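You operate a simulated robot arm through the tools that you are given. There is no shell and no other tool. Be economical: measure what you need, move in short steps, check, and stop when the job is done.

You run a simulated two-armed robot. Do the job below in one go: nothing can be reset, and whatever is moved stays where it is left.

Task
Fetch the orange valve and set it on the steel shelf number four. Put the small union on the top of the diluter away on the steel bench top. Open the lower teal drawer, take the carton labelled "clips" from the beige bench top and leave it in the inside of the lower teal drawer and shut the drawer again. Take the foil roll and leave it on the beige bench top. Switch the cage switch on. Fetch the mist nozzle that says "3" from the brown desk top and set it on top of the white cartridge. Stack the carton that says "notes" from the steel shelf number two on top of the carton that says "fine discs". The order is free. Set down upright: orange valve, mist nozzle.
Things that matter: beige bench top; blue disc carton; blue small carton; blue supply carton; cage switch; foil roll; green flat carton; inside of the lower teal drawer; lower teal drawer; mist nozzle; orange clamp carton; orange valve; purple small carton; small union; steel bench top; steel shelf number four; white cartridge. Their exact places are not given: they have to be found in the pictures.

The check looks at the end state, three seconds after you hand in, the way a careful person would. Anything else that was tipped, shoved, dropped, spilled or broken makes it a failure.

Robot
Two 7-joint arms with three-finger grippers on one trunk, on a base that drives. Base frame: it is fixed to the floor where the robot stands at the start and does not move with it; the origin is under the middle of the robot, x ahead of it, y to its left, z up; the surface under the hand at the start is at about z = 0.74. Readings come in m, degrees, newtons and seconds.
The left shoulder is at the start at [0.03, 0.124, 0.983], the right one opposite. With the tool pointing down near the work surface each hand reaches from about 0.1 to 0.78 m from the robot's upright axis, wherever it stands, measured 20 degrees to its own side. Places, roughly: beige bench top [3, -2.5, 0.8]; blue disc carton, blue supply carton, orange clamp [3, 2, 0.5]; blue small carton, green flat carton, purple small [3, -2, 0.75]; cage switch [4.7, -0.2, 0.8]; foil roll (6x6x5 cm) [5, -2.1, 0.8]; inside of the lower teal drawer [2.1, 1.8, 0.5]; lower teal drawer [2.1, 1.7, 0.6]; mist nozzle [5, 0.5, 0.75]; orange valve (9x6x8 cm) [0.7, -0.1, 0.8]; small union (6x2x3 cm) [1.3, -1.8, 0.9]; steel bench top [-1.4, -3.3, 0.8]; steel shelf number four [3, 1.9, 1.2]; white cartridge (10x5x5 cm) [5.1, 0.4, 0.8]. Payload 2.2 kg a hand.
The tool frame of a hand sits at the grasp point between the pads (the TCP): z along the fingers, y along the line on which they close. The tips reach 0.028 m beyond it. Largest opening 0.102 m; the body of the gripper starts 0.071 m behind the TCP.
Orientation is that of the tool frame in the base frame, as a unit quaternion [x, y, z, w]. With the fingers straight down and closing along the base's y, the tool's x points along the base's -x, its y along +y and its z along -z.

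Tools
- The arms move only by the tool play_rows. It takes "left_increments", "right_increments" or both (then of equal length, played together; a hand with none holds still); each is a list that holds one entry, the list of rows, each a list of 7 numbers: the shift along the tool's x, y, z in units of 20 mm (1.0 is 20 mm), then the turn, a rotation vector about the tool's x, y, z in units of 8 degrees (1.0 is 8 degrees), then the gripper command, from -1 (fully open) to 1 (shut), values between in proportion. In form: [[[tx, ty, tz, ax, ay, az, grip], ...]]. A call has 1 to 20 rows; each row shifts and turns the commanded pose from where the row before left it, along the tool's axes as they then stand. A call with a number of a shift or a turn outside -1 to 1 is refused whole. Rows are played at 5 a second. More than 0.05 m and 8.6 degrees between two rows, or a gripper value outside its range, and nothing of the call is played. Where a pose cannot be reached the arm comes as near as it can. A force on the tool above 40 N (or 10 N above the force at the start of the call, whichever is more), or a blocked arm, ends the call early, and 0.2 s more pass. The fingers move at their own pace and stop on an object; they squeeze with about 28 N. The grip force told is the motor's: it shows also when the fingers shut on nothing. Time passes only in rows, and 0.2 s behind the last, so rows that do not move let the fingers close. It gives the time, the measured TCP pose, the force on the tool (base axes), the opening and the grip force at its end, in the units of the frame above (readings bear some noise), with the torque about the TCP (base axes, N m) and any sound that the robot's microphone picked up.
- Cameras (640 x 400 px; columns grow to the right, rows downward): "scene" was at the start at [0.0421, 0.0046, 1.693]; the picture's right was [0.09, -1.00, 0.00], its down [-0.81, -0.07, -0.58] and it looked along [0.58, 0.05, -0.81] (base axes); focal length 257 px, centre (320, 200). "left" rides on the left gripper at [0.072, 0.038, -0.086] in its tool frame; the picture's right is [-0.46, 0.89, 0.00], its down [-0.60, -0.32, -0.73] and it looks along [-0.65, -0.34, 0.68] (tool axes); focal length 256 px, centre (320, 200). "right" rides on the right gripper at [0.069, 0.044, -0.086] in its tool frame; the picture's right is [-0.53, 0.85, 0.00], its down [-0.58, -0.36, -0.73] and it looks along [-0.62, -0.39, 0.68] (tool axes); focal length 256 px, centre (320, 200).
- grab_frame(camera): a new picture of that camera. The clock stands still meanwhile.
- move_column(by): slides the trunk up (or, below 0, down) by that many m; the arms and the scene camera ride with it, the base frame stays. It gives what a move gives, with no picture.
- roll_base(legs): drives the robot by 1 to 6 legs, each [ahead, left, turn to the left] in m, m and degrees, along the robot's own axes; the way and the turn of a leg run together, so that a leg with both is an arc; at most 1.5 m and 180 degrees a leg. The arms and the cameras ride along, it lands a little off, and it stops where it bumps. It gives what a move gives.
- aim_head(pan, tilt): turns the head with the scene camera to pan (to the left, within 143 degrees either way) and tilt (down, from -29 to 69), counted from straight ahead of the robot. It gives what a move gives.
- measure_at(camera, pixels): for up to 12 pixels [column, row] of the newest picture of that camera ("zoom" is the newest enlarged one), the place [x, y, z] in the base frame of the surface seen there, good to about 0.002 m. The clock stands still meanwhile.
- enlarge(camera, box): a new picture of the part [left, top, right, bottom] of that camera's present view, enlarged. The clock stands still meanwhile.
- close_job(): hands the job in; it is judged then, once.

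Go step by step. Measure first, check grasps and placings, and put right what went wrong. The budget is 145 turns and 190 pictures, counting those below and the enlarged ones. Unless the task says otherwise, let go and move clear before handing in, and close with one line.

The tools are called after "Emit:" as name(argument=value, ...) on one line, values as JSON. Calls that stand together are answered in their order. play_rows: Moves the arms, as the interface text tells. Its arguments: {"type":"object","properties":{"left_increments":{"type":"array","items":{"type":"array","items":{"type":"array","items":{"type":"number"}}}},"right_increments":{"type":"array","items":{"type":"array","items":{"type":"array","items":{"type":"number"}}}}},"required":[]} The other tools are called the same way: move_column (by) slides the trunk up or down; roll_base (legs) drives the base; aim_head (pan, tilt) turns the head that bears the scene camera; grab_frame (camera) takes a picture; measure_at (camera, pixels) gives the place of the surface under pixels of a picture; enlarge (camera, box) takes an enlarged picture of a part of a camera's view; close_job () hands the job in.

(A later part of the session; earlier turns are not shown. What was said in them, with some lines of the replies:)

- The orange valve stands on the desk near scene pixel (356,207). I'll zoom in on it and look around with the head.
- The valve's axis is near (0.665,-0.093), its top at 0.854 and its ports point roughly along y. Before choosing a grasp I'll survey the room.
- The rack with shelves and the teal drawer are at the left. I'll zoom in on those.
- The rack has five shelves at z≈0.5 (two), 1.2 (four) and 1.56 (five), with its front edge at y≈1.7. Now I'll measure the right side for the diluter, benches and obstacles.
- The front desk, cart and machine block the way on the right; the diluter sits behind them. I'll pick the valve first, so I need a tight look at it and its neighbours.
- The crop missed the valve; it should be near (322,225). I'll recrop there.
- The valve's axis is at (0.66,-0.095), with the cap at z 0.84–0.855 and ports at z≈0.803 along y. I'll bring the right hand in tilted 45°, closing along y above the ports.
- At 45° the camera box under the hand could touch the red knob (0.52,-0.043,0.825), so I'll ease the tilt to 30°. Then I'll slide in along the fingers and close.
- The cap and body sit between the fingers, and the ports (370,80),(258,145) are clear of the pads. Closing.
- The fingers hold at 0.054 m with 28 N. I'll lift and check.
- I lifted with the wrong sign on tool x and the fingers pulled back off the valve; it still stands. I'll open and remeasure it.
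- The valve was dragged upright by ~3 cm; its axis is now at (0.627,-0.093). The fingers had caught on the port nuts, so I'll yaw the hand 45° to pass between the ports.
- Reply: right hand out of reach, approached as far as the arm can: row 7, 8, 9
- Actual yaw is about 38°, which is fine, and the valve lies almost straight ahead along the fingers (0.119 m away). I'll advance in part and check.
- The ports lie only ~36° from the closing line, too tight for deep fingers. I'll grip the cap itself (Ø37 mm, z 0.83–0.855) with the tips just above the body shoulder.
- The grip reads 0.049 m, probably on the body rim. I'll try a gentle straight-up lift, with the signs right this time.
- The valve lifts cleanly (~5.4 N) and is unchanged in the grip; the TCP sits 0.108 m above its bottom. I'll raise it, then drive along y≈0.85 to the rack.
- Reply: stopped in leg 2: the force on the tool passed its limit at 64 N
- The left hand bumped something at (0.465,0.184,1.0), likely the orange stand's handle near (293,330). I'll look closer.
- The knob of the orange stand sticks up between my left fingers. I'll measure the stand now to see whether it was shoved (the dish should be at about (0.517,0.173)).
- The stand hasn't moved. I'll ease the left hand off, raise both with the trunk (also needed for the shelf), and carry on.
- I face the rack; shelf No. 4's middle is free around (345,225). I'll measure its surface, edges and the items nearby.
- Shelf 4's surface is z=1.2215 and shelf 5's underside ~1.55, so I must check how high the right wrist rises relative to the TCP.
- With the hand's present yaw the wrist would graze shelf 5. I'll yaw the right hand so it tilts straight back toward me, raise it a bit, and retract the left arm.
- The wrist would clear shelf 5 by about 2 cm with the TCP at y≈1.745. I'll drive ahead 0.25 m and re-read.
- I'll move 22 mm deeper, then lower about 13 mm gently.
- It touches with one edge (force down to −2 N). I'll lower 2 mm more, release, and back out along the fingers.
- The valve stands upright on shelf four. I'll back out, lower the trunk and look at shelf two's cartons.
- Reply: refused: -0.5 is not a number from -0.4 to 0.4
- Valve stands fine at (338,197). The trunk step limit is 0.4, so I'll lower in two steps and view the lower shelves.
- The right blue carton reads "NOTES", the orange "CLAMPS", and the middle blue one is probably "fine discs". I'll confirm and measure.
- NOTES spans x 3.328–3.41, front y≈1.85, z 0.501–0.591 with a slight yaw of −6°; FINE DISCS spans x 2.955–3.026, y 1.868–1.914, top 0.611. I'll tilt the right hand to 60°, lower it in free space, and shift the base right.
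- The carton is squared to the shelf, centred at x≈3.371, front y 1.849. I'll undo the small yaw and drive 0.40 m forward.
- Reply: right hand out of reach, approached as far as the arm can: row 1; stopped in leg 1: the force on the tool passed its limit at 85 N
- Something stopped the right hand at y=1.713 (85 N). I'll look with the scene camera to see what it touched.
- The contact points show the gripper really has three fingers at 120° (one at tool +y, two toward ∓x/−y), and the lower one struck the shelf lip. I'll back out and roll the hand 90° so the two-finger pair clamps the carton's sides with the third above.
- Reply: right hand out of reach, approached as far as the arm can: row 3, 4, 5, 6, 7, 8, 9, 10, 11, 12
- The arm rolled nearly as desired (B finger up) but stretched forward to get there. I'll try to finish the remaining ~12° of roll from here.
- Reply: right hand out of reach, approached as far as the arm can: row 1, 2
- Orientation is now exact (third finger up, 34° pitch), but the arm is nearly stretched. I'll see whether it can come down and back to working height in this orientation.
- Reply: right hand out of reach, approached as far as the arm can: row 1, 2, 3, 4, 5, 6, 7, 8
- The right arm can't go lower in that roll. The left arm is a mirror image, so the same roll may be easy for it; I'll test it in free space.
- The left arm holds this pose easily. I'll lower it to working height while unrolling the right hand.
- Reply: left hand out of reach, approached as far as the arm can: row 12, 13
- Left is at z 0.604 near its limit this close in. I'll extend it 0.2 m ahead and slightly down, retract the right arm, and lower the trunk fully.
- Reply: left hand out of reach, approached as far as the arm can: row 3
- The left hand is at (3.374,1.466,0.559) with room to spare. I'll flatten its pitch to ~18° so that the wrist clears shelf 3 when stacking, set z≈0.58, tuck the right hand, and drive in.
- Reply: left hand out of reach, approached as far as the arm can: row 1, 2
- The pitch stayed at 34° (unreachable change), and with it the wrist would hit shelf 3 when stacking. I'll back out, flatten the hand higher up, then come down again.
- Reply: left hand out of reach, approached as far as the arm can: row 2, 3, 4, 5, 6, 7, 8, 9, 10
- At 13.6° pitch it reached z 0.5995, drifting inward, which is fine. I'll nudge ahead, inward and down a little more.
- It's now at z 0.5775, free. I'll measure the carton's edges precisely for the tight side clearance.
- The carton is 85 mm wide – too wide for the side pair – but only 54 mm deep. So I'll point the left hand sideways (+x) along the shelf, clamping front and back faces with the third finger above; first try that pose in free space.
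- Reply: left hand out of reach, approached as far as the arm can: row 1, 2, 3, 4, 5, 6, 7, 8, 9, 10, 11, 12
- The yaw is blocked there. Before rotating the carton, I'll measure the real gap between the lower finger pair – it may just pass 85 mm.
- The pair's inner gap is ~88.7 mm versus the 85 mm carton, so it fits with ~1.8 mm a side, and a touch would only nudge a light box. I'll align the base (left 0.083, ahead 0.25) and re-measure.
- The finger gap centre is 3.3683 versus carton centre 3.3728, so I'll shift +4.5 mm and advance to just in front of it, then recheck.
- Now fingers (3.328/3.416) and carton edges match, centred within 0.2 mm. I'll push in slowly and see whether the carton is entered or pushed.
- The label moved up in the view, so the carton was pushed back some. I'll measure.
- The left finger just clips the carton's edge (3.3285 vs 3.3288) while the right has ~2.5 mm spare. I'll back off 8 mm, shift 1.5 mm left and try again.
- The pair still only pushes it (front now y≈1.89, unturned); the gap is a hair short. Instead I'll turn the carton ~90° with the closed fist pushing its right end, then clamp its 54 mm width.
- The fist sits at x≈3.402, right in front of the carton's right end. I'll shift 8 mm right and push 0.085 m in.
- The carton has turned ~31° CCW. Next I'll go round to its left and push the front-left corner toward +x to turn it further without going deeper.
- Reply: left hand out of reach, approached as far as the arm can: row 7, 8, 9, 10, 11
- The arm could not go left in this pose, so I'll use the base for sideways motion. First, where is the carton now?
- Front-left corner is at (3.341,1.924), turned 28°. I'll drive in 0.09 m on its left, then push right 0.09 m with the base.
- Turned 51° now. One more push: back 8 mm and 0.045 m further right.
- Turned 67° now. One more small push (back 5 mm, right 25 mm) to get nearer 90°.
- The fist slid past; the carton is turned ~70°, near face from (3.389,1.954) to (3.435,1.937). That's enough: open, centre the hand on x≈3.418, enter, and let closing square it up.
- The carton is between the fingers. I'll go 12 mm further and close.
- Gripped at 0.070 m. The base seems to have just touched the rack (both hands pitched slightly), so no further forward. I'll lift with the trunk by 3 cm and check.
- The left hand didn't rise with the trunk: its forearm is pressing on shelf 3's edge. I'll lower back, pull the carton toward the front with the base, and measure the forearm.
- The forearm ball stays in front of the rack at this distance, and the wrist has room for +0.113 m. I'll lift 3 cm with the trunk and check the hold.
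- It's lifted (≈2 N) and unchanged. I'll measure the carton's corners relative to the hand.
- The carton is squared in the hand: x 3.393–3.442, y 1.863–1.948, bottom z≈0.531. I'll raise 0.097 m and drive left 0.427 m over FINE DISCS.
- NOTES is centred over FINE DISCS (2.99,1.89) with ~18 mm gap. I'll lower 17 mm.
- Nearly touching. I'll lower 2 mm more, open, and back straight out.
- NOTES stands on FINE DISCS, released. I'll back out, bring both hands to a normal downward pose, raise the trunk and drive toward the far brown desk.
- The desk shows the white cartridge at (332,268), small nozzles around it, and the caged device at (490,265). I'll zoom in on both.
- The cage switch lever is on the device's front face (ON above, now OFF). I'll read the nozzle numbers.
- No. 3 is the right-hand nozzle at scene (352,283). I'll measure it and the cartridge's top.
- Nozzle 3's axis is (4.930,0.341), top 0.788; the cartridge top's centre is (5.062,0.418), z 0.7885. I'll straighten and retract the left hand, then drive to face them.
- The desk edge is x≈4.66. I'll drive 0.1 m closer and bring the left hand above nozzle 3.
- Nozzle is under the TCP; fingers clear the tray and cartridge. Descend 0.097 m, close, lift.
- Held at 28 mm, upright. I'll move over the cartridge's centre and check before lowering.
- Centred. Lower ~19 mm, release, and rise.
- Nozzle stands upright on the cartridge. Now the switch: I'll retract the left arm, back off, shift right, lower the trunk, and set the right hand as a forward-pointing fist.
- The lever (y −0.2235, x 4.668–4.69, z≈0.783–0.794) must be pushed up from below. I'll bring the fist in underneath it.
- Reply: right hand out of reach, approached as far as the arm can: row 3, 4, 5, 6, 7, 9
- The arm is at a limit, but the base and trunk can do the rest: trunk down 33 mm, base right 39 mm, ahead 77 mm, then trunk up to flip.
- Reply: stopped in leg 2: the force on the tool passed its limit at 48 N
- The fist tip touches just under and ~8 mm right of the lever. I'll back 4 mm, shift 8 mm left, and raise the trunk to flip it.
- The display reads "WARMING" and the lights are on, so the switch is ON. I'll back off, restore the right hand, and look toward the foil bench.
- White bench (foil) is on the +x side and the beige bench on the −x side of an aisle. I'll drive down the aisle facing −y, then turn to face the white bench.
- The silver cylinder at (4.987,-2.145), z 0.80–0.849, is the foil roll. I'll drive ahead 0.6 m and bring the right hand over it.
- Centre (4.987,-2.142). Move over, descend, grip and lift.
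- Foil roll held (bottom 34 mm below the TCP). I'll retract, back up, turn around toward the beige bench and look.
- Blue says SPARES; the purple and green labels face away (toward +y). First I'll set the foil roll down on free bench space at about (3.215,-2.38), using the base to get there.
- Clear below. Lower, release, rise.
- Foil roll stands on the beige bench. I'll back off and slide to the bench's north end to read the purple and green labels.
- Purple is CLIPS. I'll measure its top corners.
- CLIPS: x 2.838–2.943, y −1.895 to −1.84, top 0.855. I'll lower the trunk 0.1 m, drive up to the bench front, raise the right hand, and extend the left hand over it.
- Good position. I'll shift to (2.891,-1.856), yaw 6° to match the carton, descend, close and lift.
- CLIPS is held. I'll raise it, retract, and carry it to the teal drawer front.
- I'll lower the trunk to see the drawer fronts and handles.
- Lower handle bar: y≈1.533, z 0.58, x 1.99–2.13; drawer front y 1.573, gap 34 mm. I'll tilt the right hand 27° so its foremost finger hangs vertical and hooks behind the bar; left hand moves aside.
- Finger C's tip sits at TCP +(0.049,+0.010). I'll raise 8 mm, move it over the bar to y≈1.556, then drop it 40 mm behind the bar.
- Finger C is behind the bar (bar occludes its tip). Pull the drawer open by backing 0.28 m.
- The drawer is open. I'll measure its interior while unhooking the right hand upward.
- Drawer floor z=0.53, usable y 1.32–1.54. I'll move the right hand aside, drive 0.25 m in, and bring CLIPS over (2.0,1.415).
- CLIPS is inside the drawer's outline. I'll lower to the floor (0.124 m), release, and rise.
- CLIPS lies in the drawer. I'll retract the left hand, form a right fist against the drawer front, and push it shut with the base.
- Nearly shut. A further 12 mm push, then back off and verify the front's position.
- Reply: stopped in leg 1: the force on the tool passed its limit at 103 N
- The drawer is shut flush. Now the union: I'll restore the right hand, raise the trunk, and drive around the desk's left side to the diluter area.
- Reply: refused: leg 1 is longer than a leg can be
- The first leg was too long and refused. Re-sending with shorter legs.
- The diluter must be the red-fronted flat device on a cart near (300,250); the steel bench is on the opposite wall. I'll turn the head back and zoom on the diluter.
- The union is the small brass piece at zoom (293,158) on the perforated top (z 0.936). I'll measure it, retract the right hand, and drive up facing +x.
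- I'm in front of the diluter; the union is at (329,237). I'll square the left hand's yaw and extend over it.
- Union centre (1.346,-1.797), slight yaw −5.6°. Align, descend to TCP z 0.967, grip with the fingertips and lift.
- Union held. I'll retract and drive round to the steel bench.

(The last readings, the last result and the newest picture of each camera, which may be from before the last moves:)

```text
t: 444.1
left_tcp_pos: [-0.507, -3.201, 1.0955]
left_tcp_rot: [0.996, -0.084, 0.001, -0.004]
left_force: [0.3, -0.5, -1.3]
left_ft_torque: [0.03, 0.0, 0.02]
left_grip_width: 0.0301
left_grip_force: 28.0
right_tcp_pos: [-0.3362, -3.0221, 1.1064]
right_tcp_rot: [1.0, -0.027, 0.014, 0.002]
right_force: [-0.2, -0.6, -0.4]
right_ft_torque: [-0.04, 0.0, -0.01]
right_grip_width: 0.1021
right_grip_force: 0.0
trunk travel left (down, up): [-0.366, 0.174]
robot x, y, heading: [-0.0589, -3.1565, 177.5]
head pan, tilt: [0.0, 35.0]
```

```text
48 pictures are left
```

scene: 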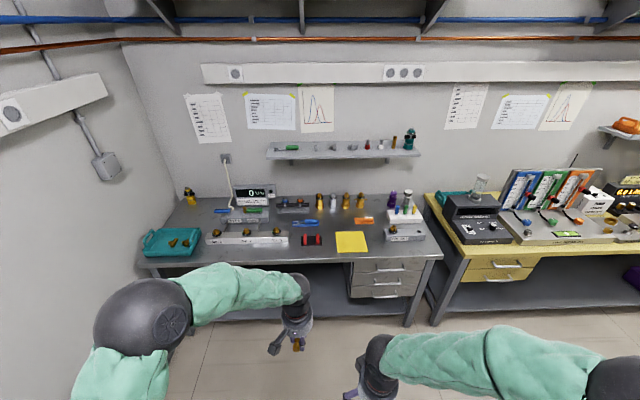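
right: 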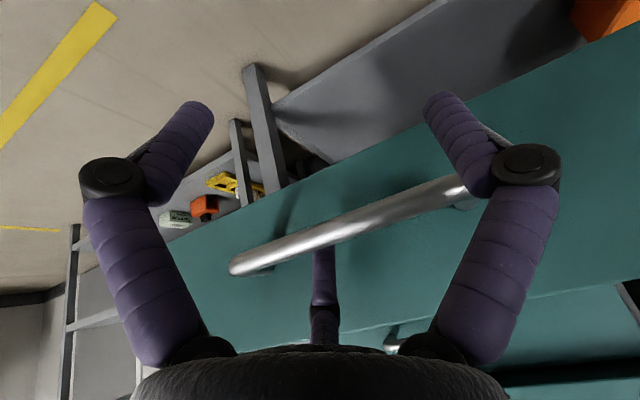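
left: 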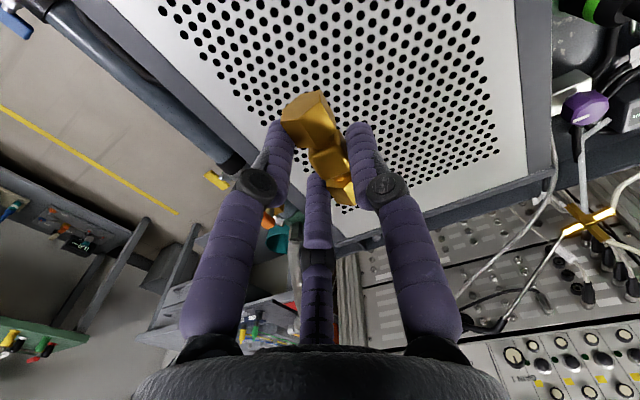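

Emit:
enlarge(camera="scene", box=[140, 180, 440, 280])

Emit:
measure_at(camera="scene", pixels=[[300, 254], [300, 262], [310, 238], [325, 255], [380, 245], [375, 253], [350, 240], [290, 250], [340, 258], [400, 233], [330, 230]])

```text
2.13 times, centred on (290, 230) of scene
```

zoom: 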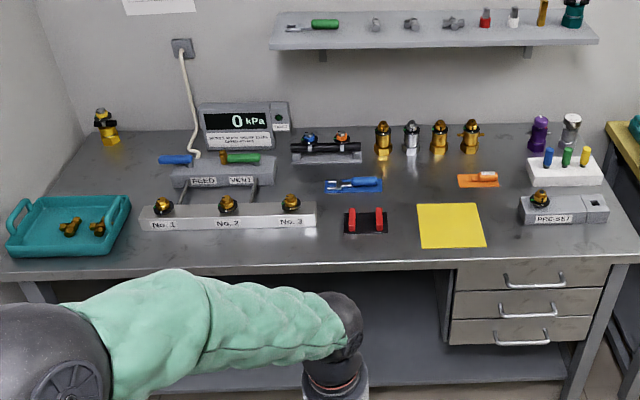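

```text
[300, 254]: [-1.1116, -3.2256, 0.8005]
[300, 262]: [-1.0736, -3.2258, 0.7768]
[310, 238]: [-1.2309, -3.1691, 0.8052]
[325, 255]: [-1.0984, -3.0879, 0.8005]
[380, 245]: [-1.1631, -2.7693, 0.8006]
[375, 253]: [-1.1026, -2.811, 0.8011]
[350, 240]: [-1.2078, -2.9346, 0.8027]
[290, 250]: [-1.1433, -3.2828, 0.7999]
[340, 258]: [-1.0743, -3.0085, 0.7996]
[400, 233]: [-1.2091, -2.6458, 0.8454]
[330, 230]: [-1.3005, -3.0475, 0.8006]
```

A free spot is at about (−1.26,−3.045). I'll drive to the bench and read the pose.

Emit:
roll_base(legs=[[0, -0.128, 0], [0.64, 0, 0]])

Emit:
grab_frame(camera="left")

Emit:
measure_at(camera="left", pixels=[[320, 60], [330, 40], [240, 60], [420, 60], [400, 130], [230, 150], [310, 30]])

```text
t: 448.6
left_tcp_pos: [-1.1525, -3.0469, 1.0962]
left_tcp_rot: [0.997, -0.083, 0.001, -0.004]
left_force: [-0.3, 0.3, -1.4]
left_ft_torque: [0.04, 0.0, -0.03]
left_grip_width: 0.0299
left_grip_force: 28.2
right_tcp_pos: [-0.9845, -2.8674, 1.1062]
right_tcp_rot: [1.0, -0.027, 0.014, 0.002]
right_force: [-0.8, -0.2, -0.2]
right_ft_torque: [0.03, -0.02, 0.0]
right_grip_width: 0.102
right_grip_force: 0.0
trunk travel left (down, up): [-0.366, 0.174]
robot x, y, heading: [-0.7052, -3.0033, 178.0]
head pan, tilt: [0.0, 35.0]
```

```text
46 pictures are left
```

left: 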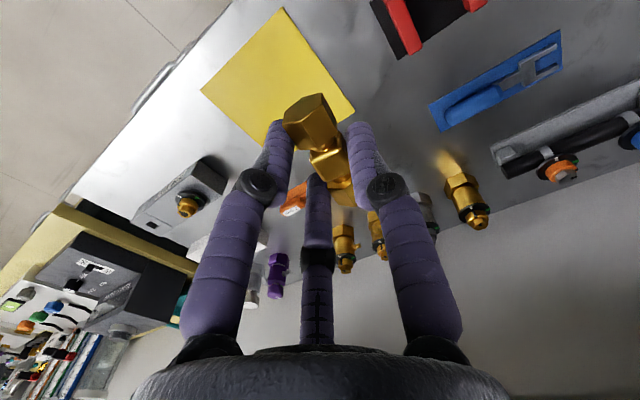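

```text
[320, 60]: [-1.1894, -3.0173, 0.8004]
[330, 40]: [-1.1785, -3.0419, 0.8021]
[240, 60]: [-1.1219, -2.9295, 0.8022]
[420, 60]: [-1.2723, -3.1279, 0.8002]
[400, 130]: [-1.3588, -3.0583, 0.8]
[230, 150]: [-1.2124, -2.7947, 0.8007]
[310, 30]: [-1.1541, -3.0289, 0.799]
```

Sheet edge is near y −3.03; clear bench at about (−1.27,−3.06). I'll move over and lower to just above the surface.

Emit:
play_rows(left_increments=[[[-0.95, 0.27, 1, 0, 0, 0, 1], [-0.95, 0.27, 1, 0, 0, 0, 1], [-0.95, 0.27, 1, 0, 0, 0, 1], [-0.95, 0.27, 1, 0, 0, 0, 1], [-0.95, 0.27, 1, 0, 0, 0, 1], [-0.95, 0.27, 1, 0, 0, 0, 1], [0, 0, 1, 0, 0, 0, 1], [0, 0, 1, 0, 0, 0, 1], [0, 0, 1, 0, 0, 0, 1], [0, 0, 1, 0, 0, 0, 1], [0, 0, 0, 0, 0, 0, 1]]])

Emit:
grab_frame(camera="left")

```text
t: 451.0
left_tcp_pos: [-1.2719, -3.0586, 0.8951]
left_tcp_rot: [0.997, -0.083, -0.001, -0.003]
left_force: [1.1, -0.1, -1.1]
left_ft_torque: [0.03, -0.03, 0.03]
left_grip_width: 0.03
left_grip_force: 28.1
right_tcp_pos: [-0.9838, -2.8674, 1.1065]
right_tcp_rot: [1.0, -0.026, 0.014, 0.002]
right_force: [-0.1, -0.4, -0.1]
right_ft_torque: [0.0, 0.0, 0.02]
right_grip_width: 0.1017
right_grip_force: 0.1
trunk travel left (down, up): [-0.366, 0.174]
robot x, y, heading: [-0.7062, -3.0037, 177.5]
head pan, tilt: [0.0, 35.0]
```

```text
45 pictures are left
```

left: 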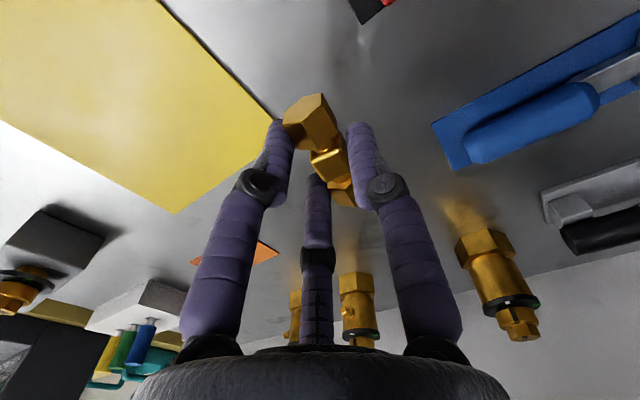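

Clear below. Lower 62 mm, open moderately, and rise.

Emit:
play_rows(left_increments=[[[0, 0, 1, 0, 0, 0, 1], [0, 0, 1, 0, 0, 0, 1], [0, 0, 0.8, 0, 0, 0, 1], [0, 0, 0.28, 0, 0, 0, 1], [0, 0, 0, 0, 0, 0, 1], [0, 0, 0, 0, 0, 0, 0.2], [0, 0, 0, 0, 0, 0, 0], [0, 0, 0, 0, 0, 0, -0.2], [0, 0, 0, 0, 0, 0, -0.2], [0, 0, -0.6, 0, 0, 0, -0.2], [0, 0, -1, 0, 0, 0, -0.2], [0, 0, -1, 0, 0, 0, -0.2], [0, 0, -1, 0, 0, 0, -0.2], [0, 0, -1, 0, 0, 0, -0.2], [0, 0, -1, 0, 0, 0, -0.2], [0, 0, -1, 0, 0, 0, -0.2]]])

Emit:
grab_frame(camera="left")

```text
t: 454.4
left_tcp_pos: [-1.2704, -3.0581, 0.9671]
left_tcp_rot: [0.997, -0.082, 0.0, -0.003]
left_force: [0.0, -0.1, 0.3]
left_ft_torque: [0.02, 0.01, 0.01]
left_grip_width: 0.061
left_grip_force: 0.2
right_tcp_pos: [-0.9826, -2.8664, 1.1068]
right_tcp_rot: [1.0, -0.026, 0.014, 0.003]
right_force: [0.1, 0.6, -0.8]
right_ft_torque: [0.01, 0.0, 0.0]
right_grip_width: 0.1019
right_grip_force: 0.0
trunk travel left (down, up): [-0.366, 0.174]
robot x, y, heading: [-0.7049, -2.9997, 177.8]
head pan, tilt: [0.0, 35.0]
```

```text
44 pictures are left
```

left: 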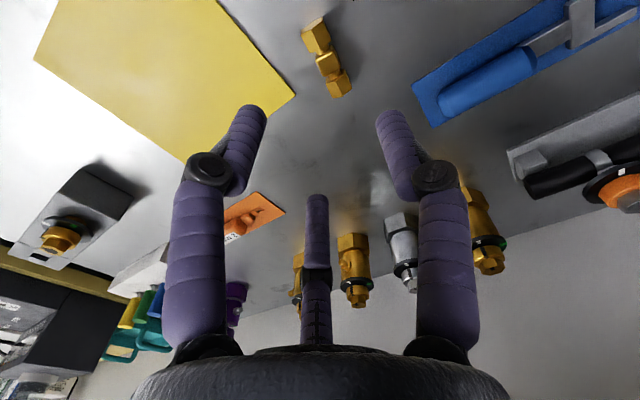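

The union lies on the steel bench top, clear of everything. I'll back away from the bench and hand in.

Emit:
roll_base(legs=[[-0.45, 0, 0]])

Emit:
close_job()

```text
t: 457.2
left_tcp_pos: [-0.8137, -3.0764, 0.967]
left_tcp_rot: [0.997, -0.081, -0.001, -0.003]
left_force: [0.5, 0.1, 0.7]
left_ft_torque: [0.02, -0.03, 0.01]
left_grip_width: 0.0611
left_grip_force: 0.1
right_tcp_pos: [-0.5268, -2.8853, 1.1074]
right_tcp_rot: [1.0, -0.025, 0.013, 0.001]
right_force: [0.0, -0.2, -0.9]
right_ft_torque: [0.06, 0.0, 0.0]
right_grip_width: 0.1021
right_grip_force: 0.1
trunk travel left (down, up): [-0.366, 0.174]
robot x, y, heading: [-0.2453, -3.0165, 177.8]
head pan, tilt: [0.0, 35.0]
```

```text
The job is handed in.
```

All seven tasks are done and handed in: the valve and nozzle stand upright, the cage switch is on, the drawer is shut with "clips" inside, "notes" (turned about 90°) is stacked on "fine discs", the foil roll is on the beige bench, and the union is on the steel bench.
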